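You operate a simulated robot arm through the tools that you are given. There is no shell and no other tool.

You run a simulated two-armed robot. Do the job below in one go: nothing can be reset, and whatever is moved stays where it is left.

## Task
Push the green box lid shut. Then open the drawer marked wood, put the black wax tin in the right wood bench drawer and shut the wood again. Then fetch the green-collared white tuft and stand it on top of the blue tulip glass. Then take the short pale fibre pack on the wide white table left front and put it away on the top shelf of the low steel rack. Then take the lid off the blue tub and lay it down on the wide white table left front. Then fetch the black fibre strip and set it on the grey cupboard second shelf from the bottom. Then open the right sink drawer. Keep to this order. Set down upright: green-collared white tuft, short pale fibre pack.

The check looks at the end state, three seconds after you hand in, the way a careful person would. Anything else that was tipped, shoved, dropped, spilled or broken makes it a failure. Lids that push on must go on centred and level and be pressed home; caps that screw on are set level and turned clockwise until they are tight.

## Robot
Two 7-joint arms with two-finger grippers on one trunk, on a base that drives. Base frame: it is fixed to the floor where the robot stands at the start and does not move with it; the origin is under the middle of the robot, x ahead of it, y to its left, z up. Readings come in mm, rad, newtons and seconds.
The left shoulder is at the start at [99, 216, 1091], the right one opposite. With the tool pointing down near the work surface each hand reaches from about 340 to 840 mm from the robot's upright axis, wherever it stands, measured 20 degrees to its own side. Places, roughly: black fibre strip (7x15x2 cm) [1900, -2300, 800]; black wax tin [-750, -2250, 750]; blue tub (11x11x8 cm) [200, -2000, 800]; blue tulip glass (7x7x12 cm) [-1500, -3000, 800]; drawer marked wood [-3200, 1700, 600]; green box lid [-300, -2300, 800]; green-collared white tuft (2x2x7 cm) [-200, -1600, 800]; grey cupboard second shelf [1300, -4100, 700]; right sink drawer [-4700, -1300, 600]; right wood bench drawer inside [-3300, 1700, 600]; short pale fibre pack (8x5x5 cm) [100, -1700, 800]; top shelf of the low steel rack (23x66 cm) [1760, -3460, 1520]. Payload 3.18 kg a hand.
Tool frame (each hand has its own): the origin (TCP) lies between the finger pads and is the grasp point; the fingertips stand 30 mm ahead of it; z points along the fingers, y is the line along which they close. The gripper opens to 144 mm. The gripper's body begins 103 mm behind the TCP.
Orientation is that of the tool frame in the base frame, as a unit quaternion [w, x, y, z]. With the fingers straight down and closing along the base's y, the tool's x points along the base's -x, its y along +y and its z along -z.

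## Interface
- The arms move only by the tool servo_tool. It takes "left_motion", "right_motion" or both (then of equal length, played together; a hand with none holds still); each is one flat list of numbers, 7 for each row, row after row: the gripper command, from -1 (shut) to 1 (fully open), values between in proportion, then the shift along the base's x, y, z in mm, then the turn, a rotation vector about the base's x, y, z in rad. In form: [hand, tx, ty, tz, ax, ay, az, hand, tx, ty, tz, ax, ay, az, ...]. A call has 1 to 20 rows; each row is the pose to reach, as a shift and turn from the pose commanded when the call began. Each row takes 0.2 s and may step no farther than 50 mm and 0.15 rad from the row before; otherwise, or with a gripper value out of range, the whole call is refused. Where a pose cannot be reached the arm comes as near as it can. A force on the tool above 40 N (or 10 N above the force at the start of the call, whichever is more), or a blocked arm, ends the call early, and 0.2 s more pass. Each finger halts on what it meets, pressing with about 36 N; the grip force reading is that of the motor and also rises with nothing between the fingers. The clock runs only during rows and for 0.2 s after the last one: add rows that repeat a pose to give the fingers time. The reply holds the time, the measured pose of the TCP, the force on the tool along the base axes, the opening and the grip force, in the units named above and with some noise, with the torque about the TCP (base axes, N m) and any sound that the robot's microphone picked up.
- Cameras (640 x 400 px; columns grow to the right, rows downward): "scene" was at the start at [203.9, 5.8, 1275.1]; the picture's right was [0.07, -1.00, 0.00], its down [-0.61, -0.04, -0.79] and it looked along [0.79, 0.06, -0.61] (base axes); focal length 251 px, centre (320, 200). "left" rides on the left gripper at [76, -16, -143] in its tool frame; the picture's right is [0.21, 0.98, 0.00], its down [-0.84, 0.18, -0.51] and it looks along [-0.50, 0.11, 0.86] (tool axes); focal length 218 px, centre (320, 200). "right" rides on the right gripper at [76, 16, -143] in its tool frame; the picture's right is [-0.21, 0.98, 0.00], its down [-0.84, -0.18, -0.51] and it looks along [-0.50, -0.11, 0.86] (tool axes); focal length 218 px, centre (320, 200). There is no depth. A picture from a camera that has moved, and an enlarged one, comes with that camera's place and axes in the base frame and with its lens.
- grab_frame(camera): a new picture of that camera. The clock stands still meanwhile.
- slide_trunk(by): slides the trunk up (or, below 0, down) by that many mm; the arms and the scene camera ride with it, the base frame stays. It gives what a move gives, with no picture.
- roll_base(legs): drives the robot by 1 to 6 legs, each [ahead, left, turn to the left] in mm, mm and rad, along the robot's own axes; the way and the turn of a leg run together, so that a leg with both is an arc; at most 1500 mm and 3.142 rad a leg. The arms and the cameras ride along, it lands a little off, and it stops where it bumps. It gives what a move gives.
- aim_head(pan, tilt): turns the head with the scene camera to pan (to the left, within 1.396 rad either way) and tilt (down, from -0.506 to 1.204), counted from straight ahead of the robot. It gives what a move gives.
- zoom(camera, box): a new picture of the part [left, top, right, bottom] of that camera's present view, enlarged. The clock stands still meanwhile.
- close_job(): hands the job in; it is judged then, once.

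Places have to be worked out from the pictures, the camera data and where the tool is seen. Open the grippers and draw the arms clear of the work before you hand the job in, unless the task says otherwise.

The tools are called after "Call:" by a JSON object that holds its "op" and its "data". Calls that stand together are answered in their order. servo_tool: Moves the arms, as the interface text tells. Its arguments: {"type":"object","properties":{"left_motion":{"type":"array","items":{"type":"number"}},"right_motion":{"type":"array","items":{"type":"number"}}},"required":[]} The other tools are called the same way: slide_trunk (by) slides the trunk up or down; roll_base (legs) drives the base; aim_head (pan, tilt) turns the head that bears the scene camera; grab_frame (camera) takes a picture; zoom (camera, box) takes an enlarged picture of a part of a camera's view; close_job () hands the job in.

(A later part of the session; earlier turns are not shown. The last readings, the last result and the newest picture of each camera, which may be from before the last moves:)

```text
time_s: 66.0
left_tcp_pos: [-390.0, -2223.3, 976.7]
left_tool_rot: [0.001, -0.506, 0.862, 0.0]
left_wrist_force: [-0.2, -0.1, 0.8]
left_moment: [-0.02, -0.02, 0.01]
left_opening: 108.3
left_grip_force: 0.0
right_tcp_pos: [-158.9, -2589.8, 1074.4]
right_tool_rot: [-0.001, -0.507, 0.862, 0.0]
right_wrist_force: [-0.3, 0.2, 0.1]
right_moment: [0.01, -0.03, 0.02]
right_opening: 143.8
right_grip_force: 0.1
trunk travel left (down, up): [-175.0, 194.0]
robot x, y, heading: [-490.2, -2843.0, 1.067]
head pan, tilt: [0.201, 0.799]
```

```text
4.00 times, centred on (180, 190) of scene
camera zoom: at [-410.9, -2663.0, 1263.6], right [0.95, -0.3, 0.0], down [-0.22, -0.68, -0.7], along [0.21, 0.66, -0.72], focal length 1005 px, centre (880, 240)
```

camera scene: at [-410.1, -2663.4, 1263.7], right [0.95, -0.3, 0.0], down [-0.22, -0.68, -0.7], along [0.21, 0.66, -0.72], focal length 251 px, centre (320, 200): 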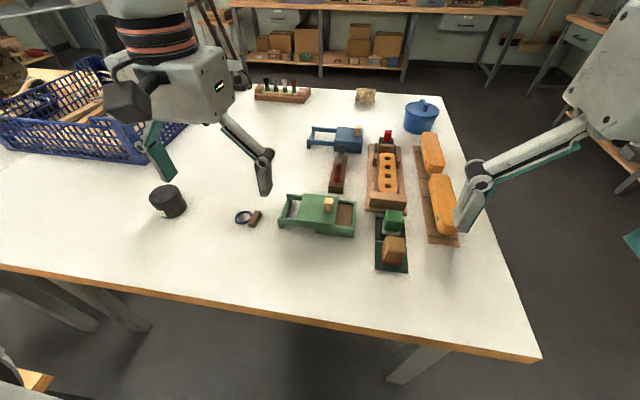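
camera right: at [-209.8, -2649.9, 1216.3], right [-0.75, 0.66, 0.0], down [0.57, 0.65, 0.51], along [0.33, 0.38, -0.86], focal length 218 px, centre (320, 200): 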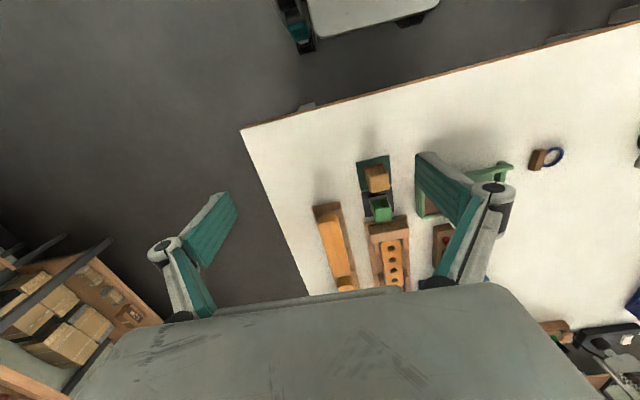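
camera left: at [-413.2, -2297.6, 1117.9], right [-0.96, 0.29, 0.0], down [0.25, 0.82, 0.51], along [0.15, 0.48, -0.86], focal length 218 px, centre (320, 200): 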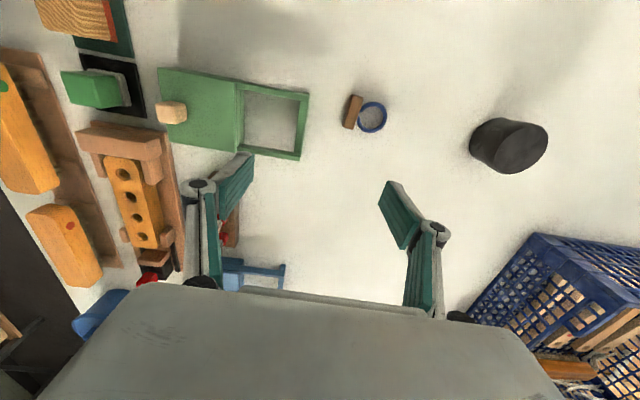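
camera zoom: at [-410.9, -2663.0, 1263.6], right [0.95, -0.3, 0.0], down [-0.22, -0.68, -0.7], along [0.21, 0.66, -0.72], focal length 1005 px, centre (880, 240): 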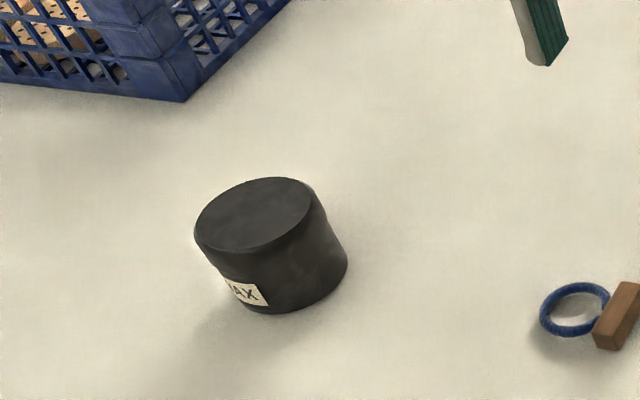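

Tin: centre (-640,-2133), diameter ≈73 mm, top z≈838, table z≈790. I move the open left hand above it and check.

Call:
{"op": "servo_tool", "data": {"left_motion": [1, -40, 14, 0, 0, 0, 0, 1, -80, 29, 0, 0, 0, 0, 1, -120, 43, 0, 0, 0, 0, 1, -160, 58, 0, 0, 0, 0, 1, -200, 72, 0, 0, 0, 0, 1, -235, 85, 0, 0, 0, 0, 1, -250, 90, -30, 0, 0, 0, 1, -250, 90, -60, 0, 0, 0]}}

Call:
{"op": "grab_frame", "data": {"camera": "left"}}

Call:
{"op": "zoom", "data": {"camera": "scene", "box": [60, 80, 260, 240]}}

```text
time_s: 67.8
left_tcp_pos: [-615.2, -2157.5, 899.3]
left_tool_rot: [0.002, -0.511, 0.86, 0.005]
left_wrist_force: [0.3, 0.4, 0.0]
left_moment: [0.02, 0.02, 0.01]
left_opening: 143.9
left_grip_force: 0.0
left hand out of reach, approached as far as the arm can: row 4, 5, 6, 7, 8
right_tcp_pos: [-156.9, -2591.1, 1073.0]
right_tool_rot: [-0.001, -0.506, 0.862, 0.0]
right_wrist_force: [0.9, -0.6, 0.1]
right_moment: [-0.01, 0.01, -0.03]
right_opening: 144.0
right_grip_force: 0.1
trunk travel left (down, up): [-175.0, 194.0]
robot x, y, heading: [-491.4, -2845.1, 1.059]
head pan, tilt: [0.201, 0.799]
```

```text
taken
camera left: at [-637.1, -2233.7, 1040.3], right [-0.96, 0.29, 0.01], down [0.25, 0.82, 0.52], along [0.14, 0.5, -0.86], focal length 218 px, centre (320, 200)
```

left: 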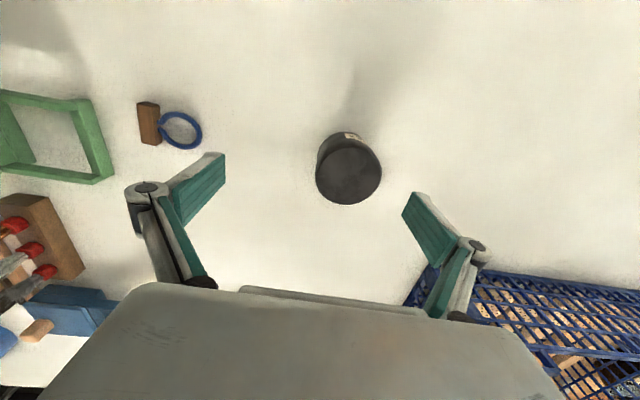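

```text
2.50 times, centred on (160, 160) of scene
camera zoom: at [-408.5, -2663.6, 1263.4], right [0.95, -0.3, 0.0], down [-0.22, -0.68, -0.7], along [0.21, 0.66, -0.72], focal length 628 px, centre (720, 300)
```

zoom: 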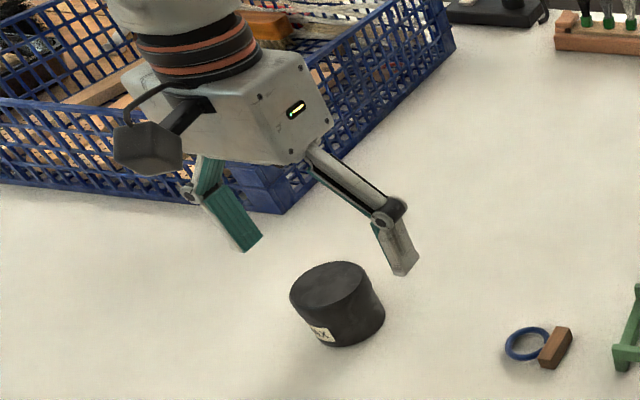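

The tin is ~33 mm beyond reach from here. I lift and pull the hand back a bit, then shift the base left 100 mm.

Call:
{"op": "servo_tool", "data": {"left_motion": [1, 20, -10, 30, 0, 0, 0, 1, 50, -25, 60, 0, 0, 0, 1, 80, -40, 80, 0, 0, 0]}}

Call:
{"op": "roll_base", "data": {"legs": [[0, 100, 0]]}}

Call:
{"op": "grab_frame", "data": {"camera": "left"}}

Call:
{"op": "grab_frame", "data": {"camera": "scene"}}

```text
time_s: 68.6
left_tcp_pos: [-536.0, -2198.6, 980.3]
left_tool_rot: [0.0, -0.507, 0.862, 0.0]
left_wrist_force: [-0.3, 0.5, 0.8]
left_moment: [-0.02, 0.0, -0.02]
left_opening: 144.1
left_grip_force: 0.1
right_tcp_pos: [-157.2, -2590.3, 1074.4]
right_tool_rot: [0.0, -0.507, 0.862, 0.0]
right_wrist_force: [-0.7, 0.6, -0.1]
right_moment: [-0.02, 0.07, -0.01]
right_opening: 144.1
right_grip_force: 0.1
trunk travel left (down, up): [-175.0, 194.0]
robot x, y, heading: [-489.2, -2843.3, 1.065]
head pan, tilt: [0.201, 0.799]
```

```text
time_s: 70.1
left_tcp_pos: [-623.9, -2151.2, 979.4]
left_tool_rot: [0.0, -0.507, 0.862, 0.0]
left_wrist_force: [0.0, 0.2, 0.1]
left_moment: [0.01, -0.02, -0.03]
left_opening: 143.8
left_grip_force: 0.0
right_tcp_pos: [-245.0, -2542.1, 1073.9]
right_tool_rot: [-0.001, -0.506, 0.862, 0.0]
right_wrist_force: [-1.3, -0.3, 0.2]
right_moment: [0.0, -0.03, 0.01]
right_opening: 144.0
right_grip_force: 0.0
trunk travel left (down, up): [-175.0, 194.0]
robot x, y, heading: [-580.8, -2794.1, 1.069]
head pan, tilt: [0.201, 0.799]
```

```text
taken
camera left: at [-647.1, -2224.4, 1121.4], right [-0.96, 0.29, 0.0], down [0.25, 0.82, 0.51], along [0.15, 0.49, -0.86], focal length 218 px, centre (320, 200)
```

left: 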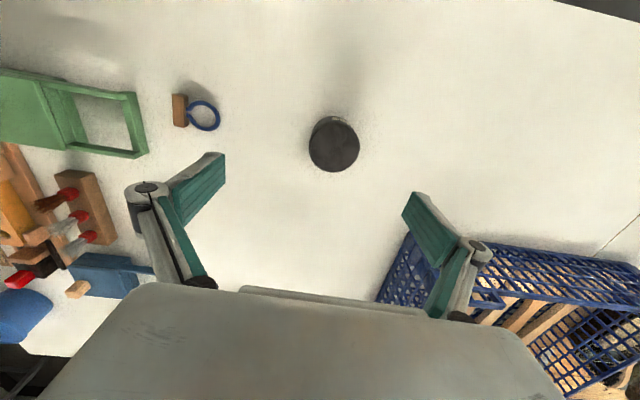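

```text
taken
camera scene: at [-497.2, -2614.8, 1263.6], right [0.95, -0.3, 0.0], down [-0.22, -0.68, -0.7], along [0.21, 0.66, -0.72], focal length 251 px, centre (320, 200)
```

scene: 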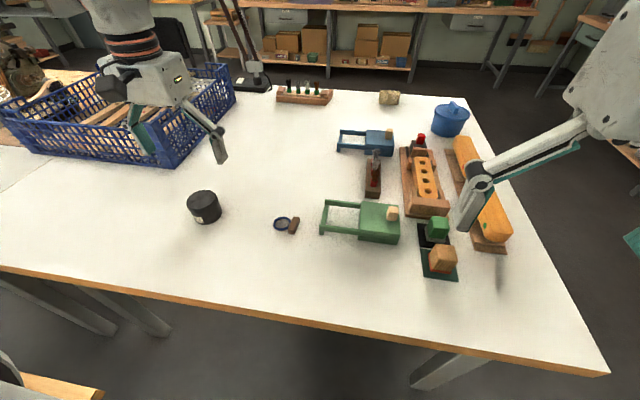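

Tin computed again at (-641,-2137). I centre above it, descend to z≈828 and grip.

Call:
{"op": "servo_tool", "data": {"left_motion": [1, -17, 14, -20, 0, 0, 0, 1, -17, 14, -60, 0, 0, 0, 1, -17, 14, -95, 0, 0, 0, 1, -17, 14, -125, 0, 0, 0, 1, -17, 14, -151, 0, 0, 0, 1, -17, 14, -151, 0, 0, 0]}}

Call:
{"op": "grab_frame", "data": {"camera": "left"}}

Call:
{"op": "zoom", "data": {"camera": "scene", "box": [120, 120, 280, 240]}}

```text
time_s: 71.5
left_tcp_pos: [-640.5, -2136.9, 829.7]
left_tool_rot: [0.001, -0.506, 0.862, 0.0]
left_wrist_force: [0.2, -0.2, -0.1]
left_moment: [0.06, -0.01, -0.01]
left_opening: 144.0
left_grip_force: 0.0
right_tcp_pos: [-244.6, -2542.0, 1073.7]
right_tool_rot: [0.001, -0.507, 0.862, 0.001]
right_wrist_force: [-1.1, 0.1, 0.7]
right_moment: [0.04, 0.03, 0.03]
right_opening: 144.1
right_grip_force: 0.0
trunk travel left (down, up): [-175.0, 194.0]
robot x, y, heading: [-577.2, -2793.8, 1.061]
head pan, tilt: [0.201, 0.799]
```

```text
taken
camera left: at [-663.7, -2211.1, 971.4], right [-0.96, 0.29, 0.0], down [0.25, 0.82, 0.51], along [0.15, 0.49, -0.86], focal length 218 px, centre (320, 200)
```

left: 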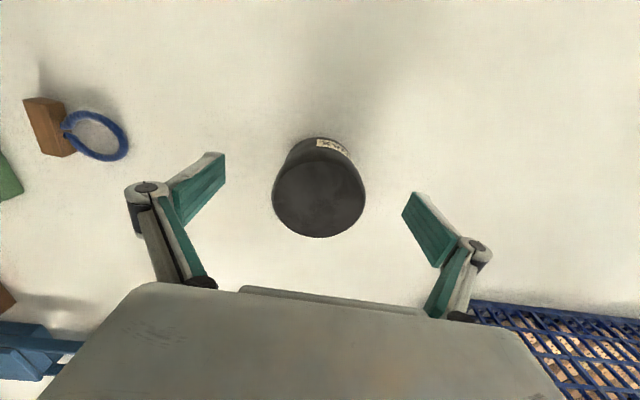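

```text
3.33 times, centred on (200, 180) of scene
camera zoom: at [-496.8, -2615.4, 1263.8], right [0.95, -0.3, 0.0], down [-0.22, -0.68, -0.7], along [0.21, 0.66, -0.72], focal length 838 px, centre (720, 267)
```

zoom: 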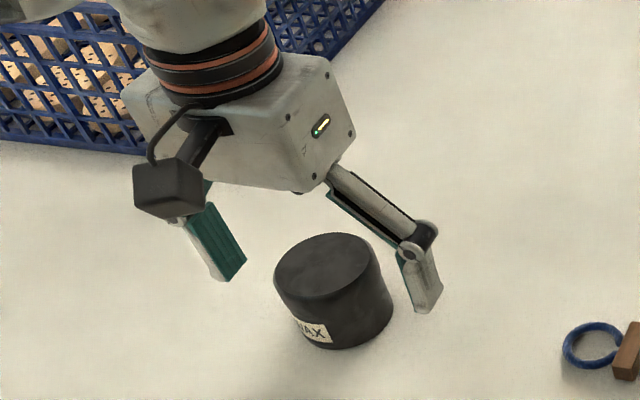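

The tin is centred between the fingers. Close and lift slightly.

Call:
{"op": "servo_tool", "data": {"left_motion": [0.3, 0, 0, 0, 0, 0, 0, -0.3, 0, 0, 0, 0, 0, 0, -1, 0, 0, 0, 0, 0, 0, -1, 0, 0, 0, 0, 0, 0, -1, 0, 0, 0, 0, 0, 0, -1, 0, 0, 20, 0, 0, 0, -1, 0, 0, 60, 0, 0, 0, -1, 0, 0, 100, 0, 0, 0, -1, 0, 0, 140, 0, 0, 0]}}

Call:
{"op": "grab_frame", "data": {"camera": "left"}}

```text
time_s: 73.5
left_tcp_pos: [-638.6, -2137.9, 971.5]
left_tool_rot: [0.0, -0.506, 0.862, 0.001]
left_wrist_force: [-0.6, -0.6, -2.0]
left_moment: [0.03, 0.01, 0.0]
left_opening: 66.7
left_grip_force: 36.3
right_tcp_pos: [-243.5, -2543.3, 1073.9]
right_tool_rot: [0.0, -0.506, 0.863, 0.0]
right_wrist_force: [-0.1, -0.1, 0.0]
right_moment: [0.08, 0.01, 0.02]
right_opening: 143.9
right_grip_force: 0.1
trunk travel left (down, up): [-175.0, 194.0]
robot x, y, heading: [-578.3, -2791.7, 1.064]
head pan, tilt: [0.201, 0.799]
```

```text
taken
camera left: at [-662.7, -2212.0, 1113.3], right [-0.96, 0.29, 0.0], down [0.25, 0.82, 0.51], along [0.15, 0.49, -0.86], focal length 218 px, centre (320, 200)
```

left: 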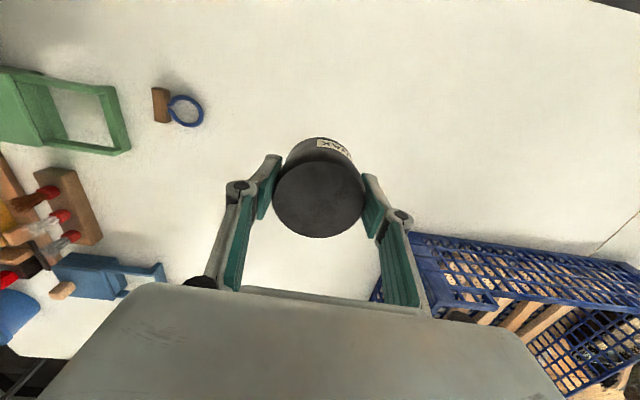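

Tin is held (66.7 mm opening). I tuck the left arm to a carrying pose and then drive out the way I came: right, past the table's left end, and out into the open floor.

Call:
{"op": "servo_tool", "data": {"left_motion": [-1, 16, -32, 15, 0, 0, 0, -1, 32, -65, 30, 0, 0, 0, -1, 48, -97, 45, 0, 0, 0, -1, 64, -130, 50, 0, 0, 0, -1, 80, -162, 50, 0, 0, 0]}}

Call:
{"op": "roll_base", "data": {"legs": [[-60, -950, 0], [1000, 0, 0], [950, 0, 0]]}}

Call:
{"op": "aim_head", "data": {"pan": 1.39, "tilt": 0.3}}

Call:
{"op": "grab_frame", "data": {"camera": "scene"}}

```text
time_s: 74.7
left_tcp_pos: [-560.9, -2299.7, 1019.8]
left_tool_rot: [0.0, -0.507, 0.862, 0.0]
left_wrist_force: [-0.2, -0.1, -1.8]
left_moment: [0.02, 0.02, 0.0]
left_opening: 67.0
left_grip_force: 35.9
right_tcp_pos: [-243.9, -2540.7, 1073.7]
right_tool_rot: [0.0, -0.506, 0.862, 0.0]
right_wrist_force: [0.5, -0.3, 0.1]
right_moment: [0.02, 0.0, 0.0]
right_opening: 144.2
right_grip_force: 0.1
trunk travel left (down, up): [-175.0, 194.0]
robot x, y, heading: [-577.6, -2793.5, 1.066]
head pan, tilt: [0.201, 0.799]
```

```text
time_s: 92.8
left_tcp_pos: [1218.3, -1121.7, 1018.6]
left_tool_rot: [0.001, -0.5, 0.866, 0.0]
left_wrist_force: [-0.4, -0.6, -0.8]
left_moment: [-0.02, 0.02, 0.01]
left_opening: 66.6
left_grip_force: 35.7
right_tcp_pos: [1532.2, -1369.3, 1074.8]
right_tool_rot: [0.0, -0.5, 0.866, 0.0]
right_wrist_force: [-0.5, -0.2, -0.5]
right_moment: [-0.04, 0.02, 0.01]
right_opening: 144.1
right_grip_force: 0.0
trunk travel left (down, up): [-175.0, 194.0]
robot x, y, heading: [1192.5, -1621.8, 1.047]
head pan, tilt: [0.201, 0.799]
```

```text
time_s: 94.2
left_tcp_pos: [1219.3, -1121.3, 1019.1]
left_tool_rot: [0.0, -0.5, 0.866, 0.0]
left_wrist_force: [0.6, -0.9, -1.5]
left_moment: [-0.01, 0.02, 0.01]
left_opening: 66.8
left_grip_force: 36.0
right_tcp_pos: [1532.8, -1369.2, 1074.1]
right_tool_rot: [0.0, -0.5, 0.866, 0.0]
right_wrist_force: [-0.3, 0.5, 0.3]
right_moment: [-0.04, -0.01, 0.05]
right_opening: 143.7
right_grip_force: 0.0
trunk travel left (down, up): [-175.0, 194.0]
robot x, y, heading: [1191.4, -1617.0, 1.049]
head pan, tilt: [1.389, 0.3]
```

```text
taken
camera scene: at [1181.5, -1453.8, 1307.9], right [0.65, 0.76, 0.0], down [0.23, -0.19, -0.96], along [-0.73, 0.62, -0.3], focal length 251 px, centre (320, 200)
```

scene: 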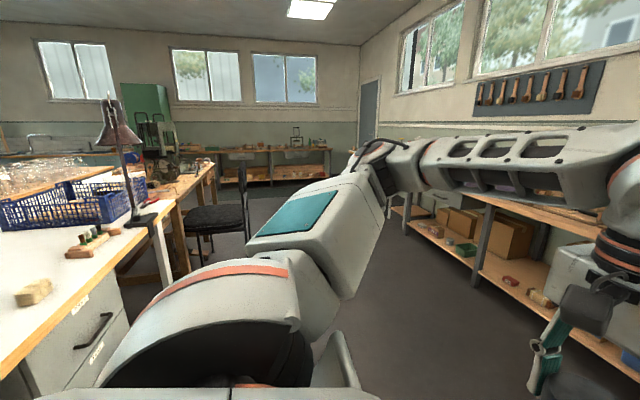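

The way across the room is open. I turn left to face it, drive on about 1.4 m and look ahead.

Call:
{"op": "roll_base", "data": {"legs": [[0, 0, 1.44], [1400, 0, 0]]}}

Call:
{"op": "aim_head", "data": {"pan": 0, "tilt": 0.3}}

Call:
{"op": "grab_frame", "data": {"camera": "scene"}}

```text
time_s: 104.6
left_tcp_pos: [-390.6, -655.9, 1018.2]
left_tool_rot: [0.0, 0.944, -0.329, 0.0]
left_wrist_force: [-0.1, -0.5, -1.9]
left_moment: [0.02, -0.03, -0.02]
left_opening: 66.6
left_grip_force: 36.3
right_tcp_pos: [-99.9, -382.7, 1073.9]
right_tool_rot: [0.0, 0.944, -0.329, 0.0]
right_wrist_force: [-0.2, -1.1, 0.7]
right_moment: [-0.04, -0.02, 0.01]
right_opening: 144.2
right_grip_force: 0.0
trunk travel left (down, up): [-175.0, 194.0]
robot x, y, heading: [96.8, -753.2, 2.472]
head pan, tilt: [1.389, 0.3]
```

```text
time_s: 106.2
left_tcp_pos: [-391.0, -655.9, 1019.0]
left_tool_rot: [0.0, 0.944, -0.329, -0.001]
left_wrist_force: [0.1, -0.8, -1.3]
left_moment: [-0.02, 0.02, -0.01]
left_opening: 66.5
left_grip_force: 36.3
right_tcp_pos: [-99.8, -383.0, 1073.4]
right_tool_rot: [0.0, 0.944, -0.329, 0.0]
right_wrist_force: [-0.4, -0.2, 0.1]
right_moment: [0.03, -0.03, -0.05]
right_opening: 143.9
right_grip_force: 0.0
trunk travel left (down, up): [-175.0, 194.0]
robot x, y, heading: [94.9, -751.8, 2.469]
head pan, tilt: [0.0, 0.3]
```

```text
taken
camera scene: at [-70.1, -621.6, 1308.0], right [0.62, 0.78, 0.0], down [0.23, -0.18, -0.96], along [-0.75, 0.59, -0.3], focal length 251 px, centre (320, 200)
```

scene: 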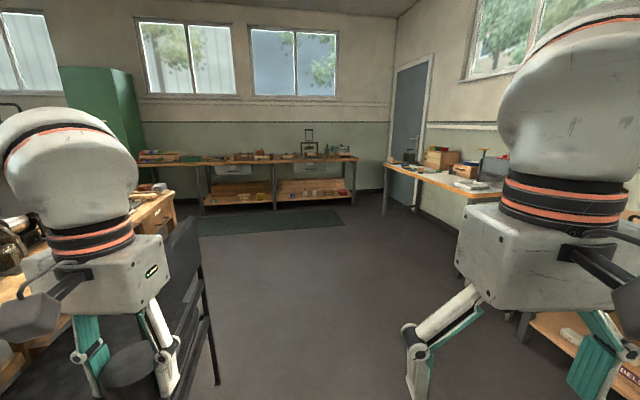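

The chair sits ~540 mm left of my line, so I sidestep right 200 first, then drive on toward the wood bench.

Call:
{"op": "roll_base", "data": {"legs": [[0, -220, 0], [1500, 0, 0], [1250, 0, 0], [0, 0, 0.67]]}}

Call:
{"op": "aim_head", "data": {"pan": -0.1, "tilt": 0.5}}

Call:
{"op": "grab_frame", "data": {"camera": "scene"}}

```text
time_s: 123.5
left_tcp_pos: [-2347.1, 951.9, 1020.1]
left_tool_rot: [0.0, 1.0, -0.014, 0.001]
left_wrist_force: [0.5, -0.1, -2.1]
left_moment: [0.04, -0.05, 0.01]
left_opening: 66.4
left_grip_force: 36.5
right_tcp_pos: [-2277.6, 1344.4, 1073.9]
right_tool_rot: [0.0, 1.0, -0.014, 0.0]
right_wrist_force: [-0.3, -0.8, -1.5]
right_moment: [0.04, -0.03, -0.01]
right_opening: 144.0
right_grip_force: 0.1
trunk travel left (down, up): [-175.0, 194.0]
robot x, y, heading: [-1899.3, 1166.3, 3.115]
head pan, tilt: [0.0, 0.3]
```

```text
time_s: 124.2
left_tcp_pos: [-2347.3, 951.9, 1019.4]
left_tool_rot: [0.0, 1.0, -0.013, 0.0]
left_wrist_force: [0.0, 0.3, -2.4]
left_moment: [-0.01, 0.01, 0.01]
left_opening: 66.4
left_grip_force: 36.0
right_tcp_pos: [-2278.9, 1344.8, 1073.5]
right_tool_rot: [0.0, 1.0, -0.014, 0.0]
right_wrist_force: [-0.2, 0.1, 0.4]
right_moment: [0.03, 0.0, 0.0]
right_opening: 144.2
right_grip_force: 0.0
trunk travel left (down, up): [-175.0, 194.0]
robot x, y, heading: [-1899.3, 1171.2, 3.116]
head pan, tilt: [-0.099, 0.499]
```

```text
taken
camera scene: at [-2108.4, 1180.4, 1289.6], right [0.13, 0.99, 0.0], down [0.47, -0.06, -0.88], along [-0.87, 0.11, -0.48], focal length 251 px, centre (320, 200)
```

scene: 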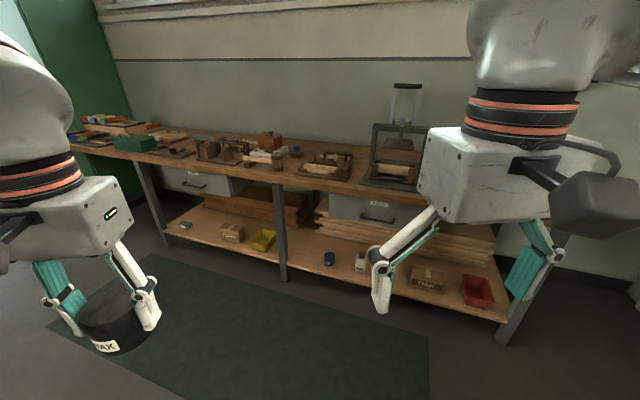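

Two drawers hang under the bench; I zoom to read their labels and handles.

Call:
{"op": "zoom", "data": {"camera": "scene", "box": [300, 160, 460, 260]}}

Call:
{"op": "zoom", "data": {"camera": "scene", "box": [140, 140, 300, 240]}}

```text
4.00 times, centred on (380, 210) of scene
camera zoom: at [-2108.4, 1180.4, 1289.6], right [0.13, 0.99, 0.0], down [0.47, -0.06, -0.88], along [-0.87, 0.11, -0.48], focal length 1005 px, centre (80, 160)
```

zoom: 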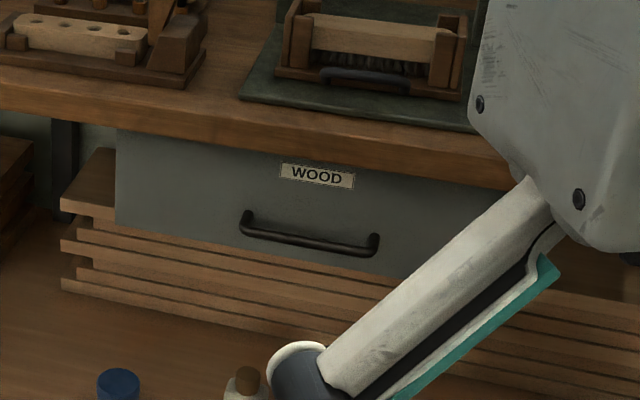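

```text
4.00 times, centred on (220, 190) of scene
camera zoom: at [-2108.4, 1180.4, 1289.6], right [0.13, 0.99, 0.0], down [0.47, -0.06, -0.88], along [-0.87, 0.11, -0.48], focal length 1005 px, centre (720, 240)
```

zoom: 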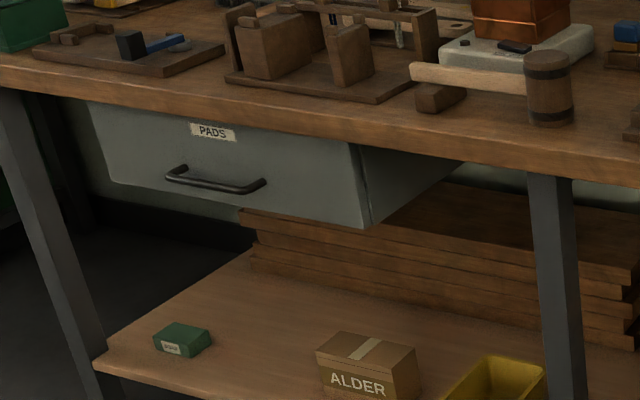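

"WOOD" is the right drawer with a horizontal bow handle around (-3150,1610,~580). I drive to stand in front of it, square to the bench.

Call:
{"op": "roll_base", "data": {"legs": [[0, 0, 0.026], [430, -330, 0]]}}

Call:
{"op": "aim_head", "data": {"pan": 0, "tilt": 0.75}}

Call:
{"op": "grab_frame", "data": {"camera": "scene"}}

Call:
{"op": "grab_frame", "data": {"camera": "right"}}

```text
time_s: 128.0
left_tcp_pos: [-2768.7, 1274.4, 1020.5]
left_tool_rot: [0.001, 1.0, -0.004, 0.0]
left_wrist_force: [-0.3, 0.1, -1.5]
left_moment: [0.02, -0.04, 0.0]
left_opening: 66.2
left_grip_force: 35.8
right_tcp_pos: [-2707.6, 1669.3, 1074.0]
right_tool_rot: [0.0, 1.0, -0.003, 0.001]
right_wrist_force: [0.3, -0.3, -0.1]
right_moment: [0.01, -0.01, -0.03]
right_opening: 143.5
right_grip_force: 0.1
trunk travel left (down, up): [-175.0, 194.0]
robot x, y, heading: [-2326.4, 1498.9, 3.134]
head pan, tilt: [-0.099, 0.499]
```

```text
time_s: 128.8
left_tcp_pos: [-2768.1, 1275.2, 1019.3]
left_tool_rot: [0.001, 1.0, -0.003, 0.001]
left_wrist_force: [-0.1, -0.5, -1.9]
left_moment: [-0.04, -0.04, -0.02]
left_opening: 66.4
left_grip_force: 36.4
right_tcp_pos: [-2708.1, 1668.8, 1074.4]
right_tool_rot: [0.001, 1.0, -0.003, 0.0]
right_wrist_force: [0.7, 0.6, -0.4]
right_moment: [-0.02, 0.02, -0.01]
right_opening: 144.0
right_grip_force: 0.0
trunk travel left (down, up): [-175.0, 194.0]
robot x, y, heading: [-2325.4, 1499.3, 3.134]
head pan, tilt: [0.0, 0.75]
```

```text
taken
camera scene: at [-2527.0, 1499.1, 1267.7], right [0.01, 1.0, 0.0], down [0.68, 0.0, -0.73], along [-0.73, 0.01, -0.68], focal length 251 px, centre (320, 200)
```

scene: 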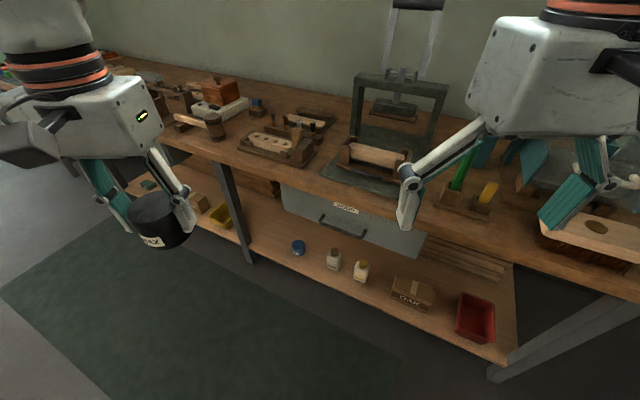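

```text
taken
camera right: at [-2632.1, 1651.6, 1216.3], right [-0.21, -0.98, 0.0], down [-0.84, 0.19, 0.51], along [-0.5, 0.11, -0.86], focal length 218 px, centre (320, 200)
```

right: 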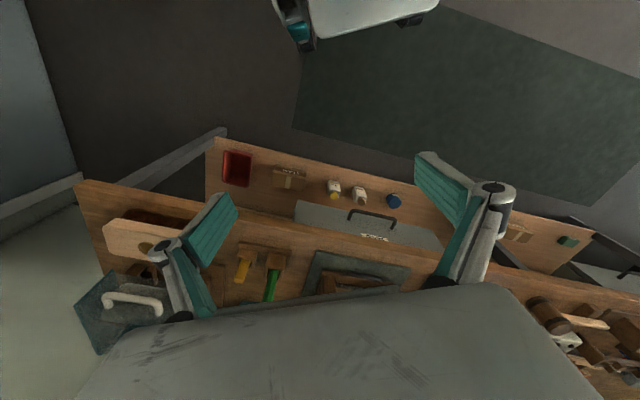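

The bench is rotated relative to my heading. I zoom on the handle in both cameras to triangulate its ends.

Call:
{"op": "zoom", "data": {"camera": "scene", "box": [270, 170, 430, 270]}}

Call:
{"op": "zoom", "data": {"camera": "right", "box": [290, 180, 450, 280]}}

```text
4.00 times, centred on (350, 220) of scene
camera zoom: at [-2527.0, 1499.1, 1267.7], right [0.01, 1.0, 0.0], down [0.68, 0.0, -0.73], along [-0.73, 0.01, -0.68], focal length 1005 px, centre (200, 120)
```

zoom: 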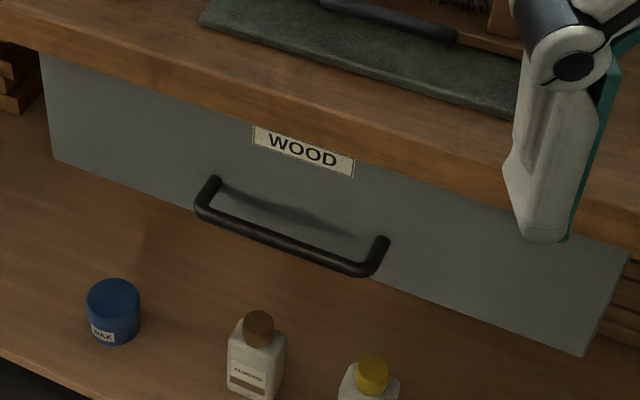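

```text
4.00 times, centred on (370, 230) of right
camera zoom: at [-2632.1, 1651.6, 1216.3], right [-0.21, -0.98, 0.0], down [-0.84, 0.19, 0.51], along [-0.5, 0.11, -0.86], focal length 873 px, centre (120, 80)
```

zoom: 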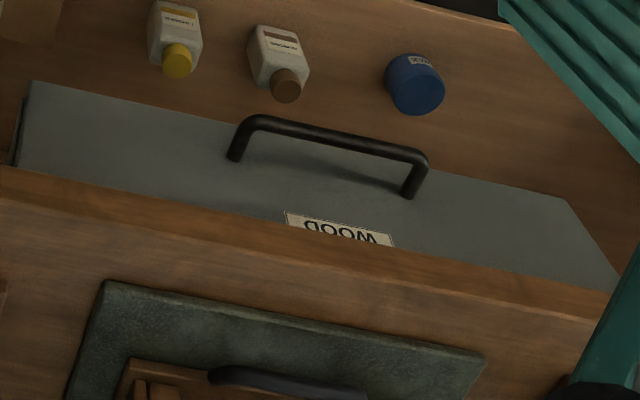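

Handle ends triangulate to (-3084,1503) and (-3027,1636) at z≈643; the bench front normal is about (0.916,-0.401). I turn to face it squarely (heading 2.73) and step so the handle is ~650 mm ahead, ~90 mm right.

Call:
{"op": "roll_base", "data": {"legs": [[0, 0, -0.405], [48, 318, 0]]}}

Call:
{"op": "grab_frame", "data": {"camera": "scene"}}

Call:
{"op": "grab_frame", "data": {"camera": "right"}}

```text
time_s: 133.4
left_tcp_pos: [-2991.7, 1196.9, 1019.4]
left_tool_rot: [0.0, 0.979, -0.205, -0.001]
left_wrist_force: [-0.3, 0.3, -2.3]
left_moment: [0.0, 0.0, 0.01]
left_opening: 66.2
left_grip_force: 35.8
right_tcp_pos: [-2780.4, 1535.0, 1075.7]
right_tool_rot: [0.0, 0.979, -0.205, 0.001]
right_wrist_force: [-0.6, -0.3, -0.4]
right_moment: [0.03, 0.01, 0.01]
right_opening: 144.0
right_grip_force: 0.0
trunk travel left (down, up): [-175.0, 194.0]
robot x, y, heading: [-2493.0, 1225.3, 2.732]
head pan, tilt: [0.0, 0.75]
```

```text
taken
camera scene: at [-2680.9, 1307.5, 1267.6], right [0.4, 0.92, 0.0], down [0.62, -0.27, -0.73], along [-0.67, 0.29, -0.68], focal length 251 px, centre (320, 200)
```

scene: 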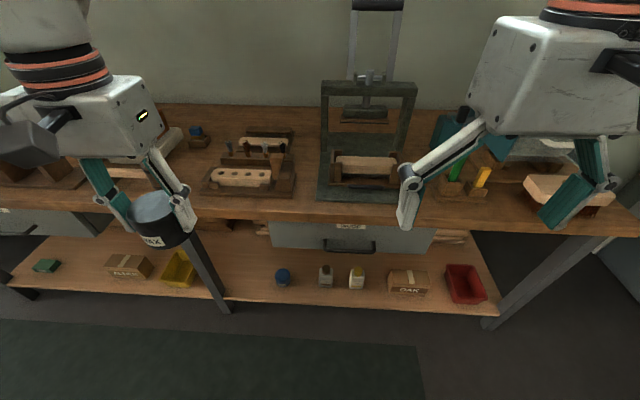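

```text
taken
camera right: at [-2717.2, 1488.9, 1216.3], right [-0.58, -0.81, 0.0], down [-0.7, 0.5, 0.51], along [-0.41, 0.3, -0.86], focal length 218 px, centre (320, 200)
```

right: 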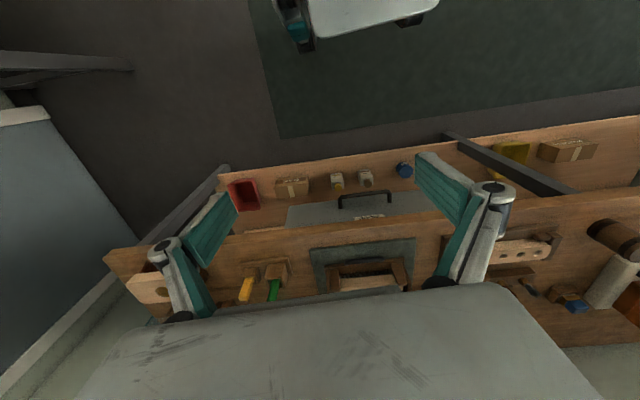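

Squared up. I lower the trunk 150 mm and turn the right hand to point forward with fingers closing vertically (combined 120° rotation), moving down in front of the handle.

Call:
{"op": "slide_trunk", "data": {"by": -150}}

Call:
{"op": "servo_tool", "data": {"right_motion": [1, 0, 0, -10, -0.0419, 0.106, -0.0806, 1, 0, 0, -20, -0.0837, 0.212, -0.1612, 1, 0, 0, -30, -0.1256, 0.318, -0.2418, 1, 0, 0, -40, -0.1675, 0.424, -0.3224, 1, 0, 0, -50, -0.2093, 0.53, -0.403, 1, 0, 0, -60, -0.2512, 0.636, -0.4836, 1, 0, 0, -70, -0.2931, 0.742, -0.5642, 1, 0, 0, -80, -0.3349, 0.848, -0.6448, 1, 0, 0, -90, -0.3768, 0.954, -0.7254, 1, 0, 0, -100, -0.4187, 1.06, -0.806, 1, 0, 0, -110, -0.4605, 1.166, -0.8866, 1, 0, 0, -120, -0.5024, 1.272, -0.9672, 1, 0, 0, -130, -0.5443, 1.378, -1.0478, 1, 0, 0, -140, -0.5861, 1.484, -1.1284, 1, 0, 0, -150, -0.628, 1.59, -1.209]}}

Call:
{"op": "grab_frame", "data": {"camera": "scene"}}

```text
time_s: 135.1
left_tcp_pos: [-2990.2, 1198.1, 869.7]
left_tool_rot: [0.0, 0.979, -0.204, -0.002]
left_wrist_force: [-0.1, -0.1, -1.9]
left_moment: [0.02, 0.02, 0.04]
left_opening: 66.6
left_grip_force: 35.6
right_tcp_pos: [-2779.6, 1535.1, 924.4]
right_tool_rot: [0.0, 0.979, -0.204, -0.001]
right_wrist_force: [0.3, -0.1, -0.1]
right_moment: [-0.01, 0.05, 0.0]
right_opening: 144.4
right_grip_force: 0.0
trunk travel left (down, up): [-25.0, 344.0]
robot x, y, heading: [-2497.9, 1229.7, 2.724]
head pan, tilt: [0.0, 0.75]
```

```text
time_s: 136.5
left_tcp_pos: [-2991.6, 1196.7, 868.7]
left_tool_rot: [0.0, 0.979, -0.204, -0.001]
left_wrist_force: [-0.1, 0.1, -1.9]
left_moment: [0.02, -0.07, 0.0]
left_opening: 66.5
left_grip_force: 36.0
right_tcp_pos: [-2846.3, 1524.8, 971.1]
right_tool_rot: [0.173, 0.855, -0.409, -0.269]
right_wrist_force: [9.5, 37.4, 1.9]
right_moment: [-4.44, 0.8, 5.36]
right_opening: 143.9
right_grip_force: 0.0
right hand out of reach, approached as far as the arm can: row 3, 4, 5, 6, 7
trunk travel left (down, up): [-25.0, 344.0]
robot x, y, heading: [-2495.4, 1227.6, 2.726]
head pan, tilt: [0.0, 0.75]
stopped in row 7 (right hand): the force on the tool passed its limit at 182 N (the readings are from after the stop); the commanded pose is now the measured one
```

```text
taken
camera scene: at [-2821.9, 1369.5, 1078.8], right [0.4, 0.92, 0.0], down [0.63, -0.27, -0.73], along [-0.67, 0.29, -0.69], focal length 251 px, centre (320, 200)
```

scene: 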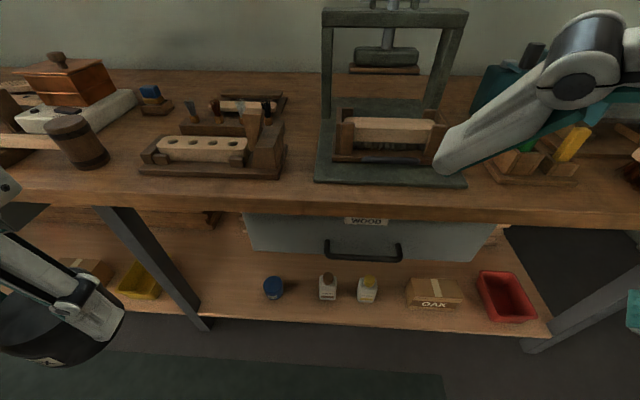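

The right hand stopped on an unexpected force after going out of reach. I check what it touches before moving further.

Call:
{"op": "grab_frame", "data": {"camera": "right"}}

Call:
{"op": "aim_head", "data": {"pan": -0.7, "tilt": 0.5}}

Call:
{"op": "grab_frame", "data": {"camera": "scene"}}

Call:
{"op": "grab_frame", "data": {"camera": "left"}}

```text
taken
camera right: at [-2730.9, 1464.5, 1067.9], right [-0.7, -0.43, 0.57], down [-0.02, 0.81, 0.58], along [-0.71, 0.39, -0.58], focal length 218 px, centre (320, 200)
```

right: 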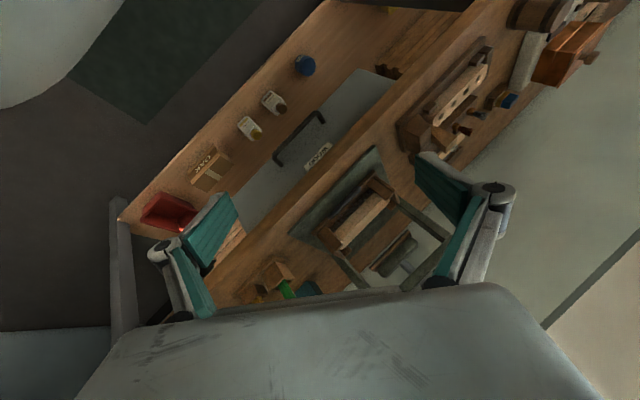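

```text
time_s: 137.6
left_tcp_pos: [-2990.5, 1197.2, 870.5]
left_tool_rot: [-0.001, 0.979, -0.204, 0.0]
left_wrist_force: [-0.4, 0.0, -1.6]
left_moment: [0.0, 0.01, 0.0]
left_opening: 66.4
left_grip_force: 35.7
right_tcp_pos: [-2845.9, 1524.9, 974.7]
right_tool_rot: [0.178, 0.853, -0.408, -0.273]
right_wrist_force: [91.2, 158.7, 80.0]
right_moment: [-22.6, 0.38, 24.92]
right_opening: 144.4
right_grip_force: 0.1
trunk travel left (down, up): [-25.0, 344.0]
robot x, y, heading: [-2495.6, 1227.8, 2.727]
head pan, tilt: [-0.7, 0.499]
```

```text
taken
camera scene: at [-2824.5, 1379.9, 1096.2], right [0.49, 0.87, 0.0], down [0.46, -0.26, -0.85], along [-0.74, 0.41, -0.53], focal length 251 px, centre (320, 200)
```

scene: 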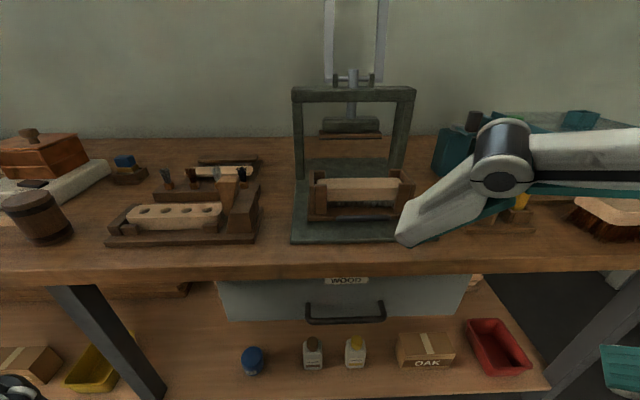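

```text
taken
camera left: at [-2914.8, 1181.7, 1010.9], right [-0.2, -0.98, 0.0], down [-0.84, 0.17, 0.51], along [-0.5, 0.1, -0.86], focal length 218 px, centre (320, 200)
```

left: 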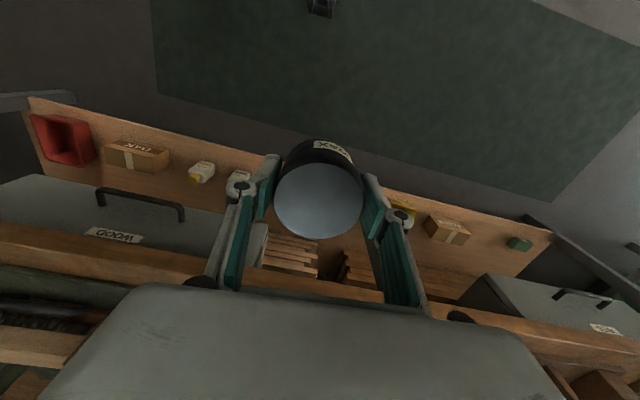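

The right wrist has jammed against the head (which leans forward as the trunk lowers). I recentre the head pan and move the right hand away (right, down) while undoing the rotation.

Call:
{"op": "aim_head", "data": {"pan": 0.0, "tilt": 0.75}}

Call:
{"op": "servo_tool", "data": {"right_motion": [1, 12, 28, -20, 0, 0, 0, 1, 24, 50, -40, 0.037, -0.092, 0.07, 1, 30, 70, -60, 0.073, -0.184, 0.14, 1, 36, 85, -70, 0.11, -0.277, 0.21, 1, 40, 92, -70, 0.146, -0.369, 0.28, 1, 40, 92, -70, 0.182, -0.461, 0.35, 1, 40, 92, -70, 0.219, -0.553, 0.42, 1, 40, 92, -70, 0.255, -0.645, 0.49]}}

Call:
{"op": "grab_frame", "data": {"camera": "scene"}}

```text
time_s: 138.7
left_tcp_pos: [-2990.8, 1197.2, 868.3]
left_tool_rot: [0.0, 0.979, -0.204, 0.0]
left_wrist_force: [0.1, 0.5, -0.5]
left_moment: [-0.02, -0.03, -0.01]
left_opening: 66.2
left_grip_force: 36.0
right_tcp_pos: [-2845.5, 1525.9, 967.8]
right_tool_rot: [0.168, 0.857, -0.406, -0.269]
right_wrist_force: [11.4, 82.8, -36.1]
right_moment: [-6.41, 5.85, 11.19]
right_opening: 143.7
right_grip_force: 0.1
trunk travel left (down, up): [-25.0, 344.0]
robot x, y, heading: [-2496.6, 1229.7, 2.73]
head pan, tilt: [0.0, 0.75]
```

```text
time_s: 140.5
left_tcp_pos: [-2991.4, 1196.4, 869.3]
left_tool_rot: [-0.001, 0.979, -0.205, 0.001]
left_wrist_force: [0.3, -0.1, -1.6]
left_moment: [0.02, -0.01, 0.01]
left_opening: 66.3
left_grip_force: 35.7
right_tcp_pos: [-2806.5, 1615.8, 900.1]
right_tool_rot: [-0.012, 0.981, -0.191, 0.013]
right_wrist_force: [0.2, -0.2, 0.3]
right_moment: [0.0, 0.02, 0.02]
right_opening: 143.8
right_grip_force: 0.1
right hand out of reach, approached as far as the arm can: row 1, 2, 3, 4
trunk travel left (down, up): [-25.0, 344.0]
robot x, y, heading: [-2495.0, 1231.5, 2.729]
head pan, tilt: [0.0, 0.75]
```

```text
taken
camera scene: at [-2822.2, 1369.2, 1079.1], right [0.4, 0.92, 0.0], down [0.63, -0.27, -0.73], along [-0.67, 0.29, -0.68], focal length 251 px, centre (320, 200)
```

scene: 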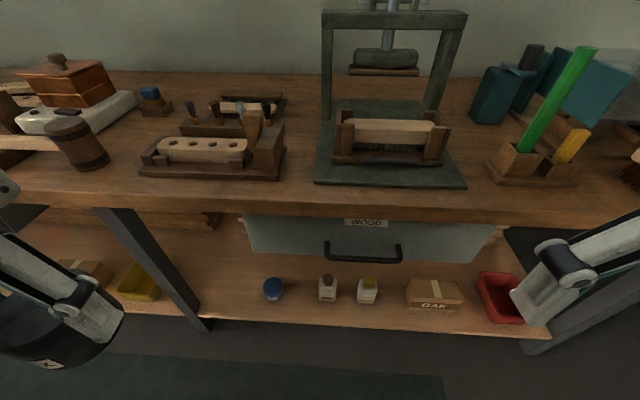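

Forces are clear. Lowering the trunk leans the head into the hand's space, so I raise it back and step the base back 130 mm to give the arm room to point forward.

Call:
{"op": "slide_trunk", "data": {"by": 150}}

Call:
{"op": "roll_base", "data": {"legs": [[-130, 0, 0]]}}

Call:
{"op": "servo_tool", "data": {"right_motion": [1, -20, 0, -10, 0, 0, 0.14, 1, -40, 0, -20, 0, 0, 0.28, 1, -60, 0, -40, 0, 0, 0.42, 1, -80, 0, -60, 0, 0, 0.56, 1, -100, 0, -80, 0, 0, 0.7, 1, -120, 0, -100, 0, 0, 0.84, 1, -130, 0, -120, 0, 0, 0.98, 1, -140, 0, -140, 0, 0, 1.12, 1, -140, 0, -150, 0, 0, 1.26, 1, -140, 0, -150, 0, 0, 1.4, 1, -140, 0, -150, 0, 0, 1.54]}}

Call:
{"op": "grab_frame", "data": {"camera": "scene"}}

```text
time_s: 142.2
left_tcp_pos: [-2991.1, 1197.9, 1017.8]
left_tool_rot: [0.001, 0.979, -0.204, 0.002]
left_wrist_force: [-0.8, -0.2, -1.9]
left_moment: [-0.03, 0.01, -0.01]
left_opening: 66.6
left_grip_force: 36.2
right_tcp_pos: [-2807.8, 1617.6, 1049.1]
right_tool_rot: [-0.012, 0.981, -0.191, 0.014]
right_wrist_force: [0.3, 0.4, -0.5]
right_moment: [-0.01, 0.01, -0.01]
right_opening: 143.8
right_grip_force: 0.0
trunk travel left (down, up): [-175.0, 194.0]
robot x, y, heading: [-2498.1, 1223.6, 2.726]
head pan, tilt: [0.0, 0.75]
```

```text
time_s: 143.5
left_tcp_pos: [-2872.5, 1144.8, 1019.9]
left_tool_rot: [0.0, 0.979, -0.204, 0.0]
left_wrist_force: [1.5, -0.5, -0.6]
left_moment: [-0.01, 0.01, 0.0]
left_opening: 66.4
left_grip_force: 36.7
right_tcp_pos: [-2686.9, 1563.0, 1051.8]
right_tool_rot: [-0.012, 0.982, -0.191, 0.012]
right_wrist_force: [0.2, -0.2, 0.1]
right_moment: [0.03, 0.05, 0.0]
right_opening: 143.8
right_grip_force: 0.1
trunk travel left (down, up): [-175.0, 194.0]
robot x, y, heading: [-2376.7, 1174.5, 2.732]
head pan, tilt: [0.0, 0.75]
```

```text
time_s: 145.9
left_tcp_pos: [-2875.7, 1137.2, 1017.2]
left_tool_rot: [-0.003, 0.979, -0.202, 0.001]
left_wrist_force: [-0.8, -2.9, -0.8]
left_moment: [0.27, -0.12, 0.0]
left_opening: 66.3
left_grip_force: 36.3
right_tcp_pos: [-2699.7, 1516.6, 810.5]
right_tool_rot: [-0.066, 0.872, 0.483, -0.036]
right_wrist_force: [-0.4, -1.4, -0.3]
right_moment: [0.27, -0.04, -0.03]
right_opening: 144.2
right_grip_force: 0.1
right hand out of reach, approached as far as the arm can: row 4, 5, 6, 7, 8, 9, 10, 11
trunk travel left (down, up): [-175.0, 194.0]
robot x, y, heading: [-2379.5, 1173.0, 2.729]
head pan, tilt: [0.0, 0.75]
```

```text
taken
camera scene: at [-2565.5, 1247.4, 1267.4], right [0.4, 0.92, 0.01], down [0.63, -0.27, -0.73], along [-0.67, 0.3, -0.68], focal length 251 px, centre (320, 200)
```

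scene: 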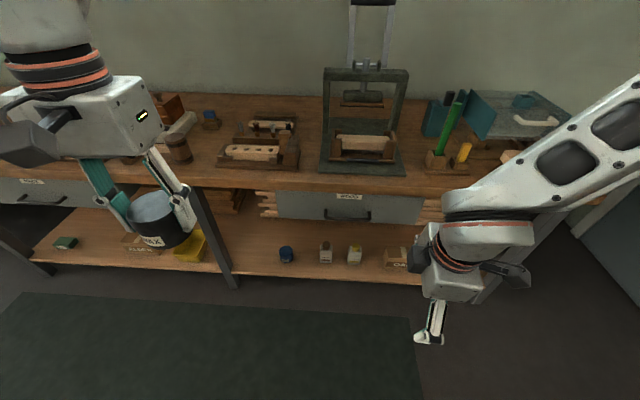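

Yawing that way runs out of the wrist's range. I return to the previous pose, then try the opposite yaw.

Call:
{"op": "servo_tool", "data": {"right_motion": [1, 0, 0, 0, 0, 0, -0.14, 1, 0, 0, 0, 0, 0, -0.28, 1, 20, 0, 20, 0, 0, -0.42, 1, 40, 0, 40, 0, 0, -0.56, 1, 50, 0, 60, 0, 0, -0.7, 1, 60, 0, 70, 0, 0, -0.84, 1, 60, 0, 80, 0, 0, -0.98, 1, 60, 0, 80, 0, 0, -1.12, 1, 60, 0, 80, 0, 0, -1.26, 1, 60, 0, 80, 0, 0, -1.4, 1, 60, 0, 80, 0, 0, -1.54]}}

Call:
{"op": "servo_tool", "data": {"right_motion": [1, 0, 0, 0, 0, 0, -0.14, 1, 0, 0, 0, 0, 0, -0.28, 1, 0, 0, 0, 0, 0, -0.42, 1, 0, 0, 0, 0, 0, -0.56, 1, 0, 0, 0, 0, 0, -0.7, 1, 0, 0, 0, 0, 0, -0.84, 1, 0, 0, 0, 0, 0, -0.98, 1, 0, 0, 0, 0, 0, -1.12, 1, 0, 0, 0, 0, 0, -1.26, 1, 0, 0, 0, 0, 0, -1.4, 1, 0, 0, 0, 0, 0, -1.54]}}

Call:
{"op": "grab_frame", "data": {"camera": "scene"}}

```text
time_s: 148.3
left_tcp_pos: [-2871.8, 1145.9, 1018.7]
left_tool_rot: [0.0, 0.979, -0.205, 0.001]
left_wrist_force: [0.7, 0.3, -2.4]
left_moment: [-0.02, -0.03, 0.02]
left_opening: 66.3
left_grip_force: 36.2
right_tcp_pos: [-2638.1, 1520.5, 889.9]
right_tool_rot: [-0.072, 0.962, -0.264, 0.017]
right_wrist_force: [-0.2, 0.8, -0.7]
right_moment: [0.0, 0.04, 0.04]
right_opening: 144.1
right_grip_force: 0.1
trunk travel left (down, up): [-175.0, 194.0]
robot x, y, heading: [-2378.5, 1175.8, 2.731]
head pan, tilt: [0.0, 0.75]
```

```text
time_s: 150.7
left_tcp_pos: [-2872.6, 1144.4, 1019.2]
left_tool_rot: [0.001, 0.979, -0.204, 0.0]
left_wrist_force: [0.2, -0.9, -1.3]
left_moment: [0.0, -0.02, 0.01]
left_opening: 66.5
left_grip_force: 36.1
right_tcp_pos: [-2636.1, 1520.4, 890.9]
right_tool_rot: [0.039, -0.506, 0.859, -0.062]
right_wrist_force: [1.2, -0.5, -0.3]
right_moment: [0.0, 0.02, -0.02]
right_opening: 144.0
right_grip_force: 0.0
trunk travel left (down, up): [-175.0, 194.0]
robot x, y, heading: [-2377.7, 1176.8, 2.727]
head pan, tilt: [0.0, 0.75]
```

```text
taken
camera scene: at [-2561.8, 1255.8, 1267.6], right [0.4, 0.92, 0.0], down [0.62, -0.27, -0.73], along [-0.67, 0.29, -0.68], focal length 251 px, centre (320, 200)
```

scene: 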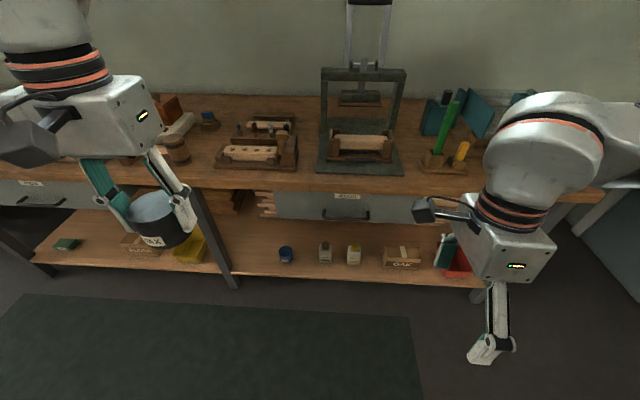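

This yaw works: fingers now close along the forward direction. I move forward/left/down toward the handle while tilting the fingers forward 60°.

Call:
{"op": "servo_tool", "data": {"right_motion": [1, -25, 0, -10, 0.035, 0.08, 0, 1, -50, 0, -20, 0.07, 0.16, 0, 1, -75, 0, -30, 0.105, 0.24, 0, 1, -100, 0, -45, 0.14, 0.32, 0, 1, -125, 0, -60, 0.175, 0.4, 0, 1, -150, 0, -80, 0.21, 0.48, 0, 1, -175, 0, -100, 0.245, 0.56, 0, 1, -200, 0, -120, 0.28, 0.64, 0, 1, -225, 0, -140, 0.315, 0.72, 0, 1, -250, 0, -160, 0.35, 0.8, 0, 1, -275, 0, -180, 0.385, 0.88, 0, 1, -300, 0, -200, 0.42, 0.96, 0]}}

Call:
{"op": "grab_frame", "data": {"camera": "scene"}}

Call:
{"op": "grab_frame", "data": {"camera": "right"}}

```text
time_s: 153.3
left_tcp_pos: [-2872.6, 1144.0, 1019.3]
left_tool_rot: [0.0, 0.979, -0.204, 0.001]
left_wrist_force: [0.5, 0.4, -1.2]
left_moment: [0.02, -0.03, 0.01]
left_opening: 66.1
left_grip_force: 36.3
right_tcp_pos: [-2961.8, 1499.3, 710.2]
right_tool_rot: [-0.244, -0.459, 0.78, 0.347]
right_wrist_force: [-0.5, 0.1, 0.4]
right_moment: [0.0, -0.01, -0.01]
right_opening: 144.1
right_grip_force: 0.1
right hand out of reach, approached as far as the arm can: row 11, 12
trunk travel left (down, up): [-175.0, 194.0]
robot x, y, heading: [-2377.0, 1175.7, 2.729]
head pan, tilt: [0.0, 0.75]
```

```text
taken
camera scene: at [-2562.7, 1255.2, 1267.3], right [0.4, 0.92, 0.0], down [0.63, -0.27, -0.73], along [-0.67, 0.29, -0.68], focal length 251 px, centre (320, 200)
```

scene: 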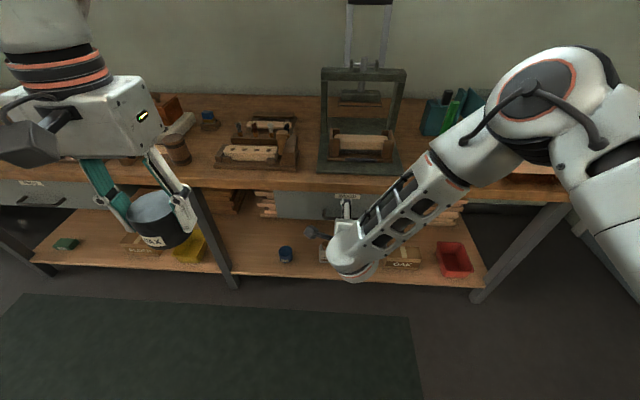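

```text
taken
camera right: at [-2908.8, 1392.2, 817.8], right [-0.44, 0.51, 0.74], down [0.84, 0.52, 0.14], along [-0.32, 0.68, -0.66], focal length 218 px, centre (320, 200)
```

right: 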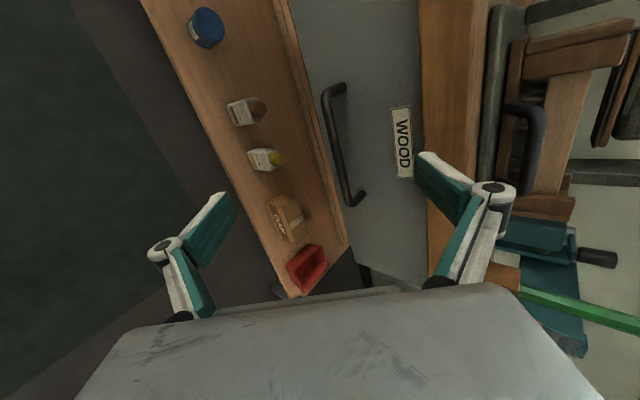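

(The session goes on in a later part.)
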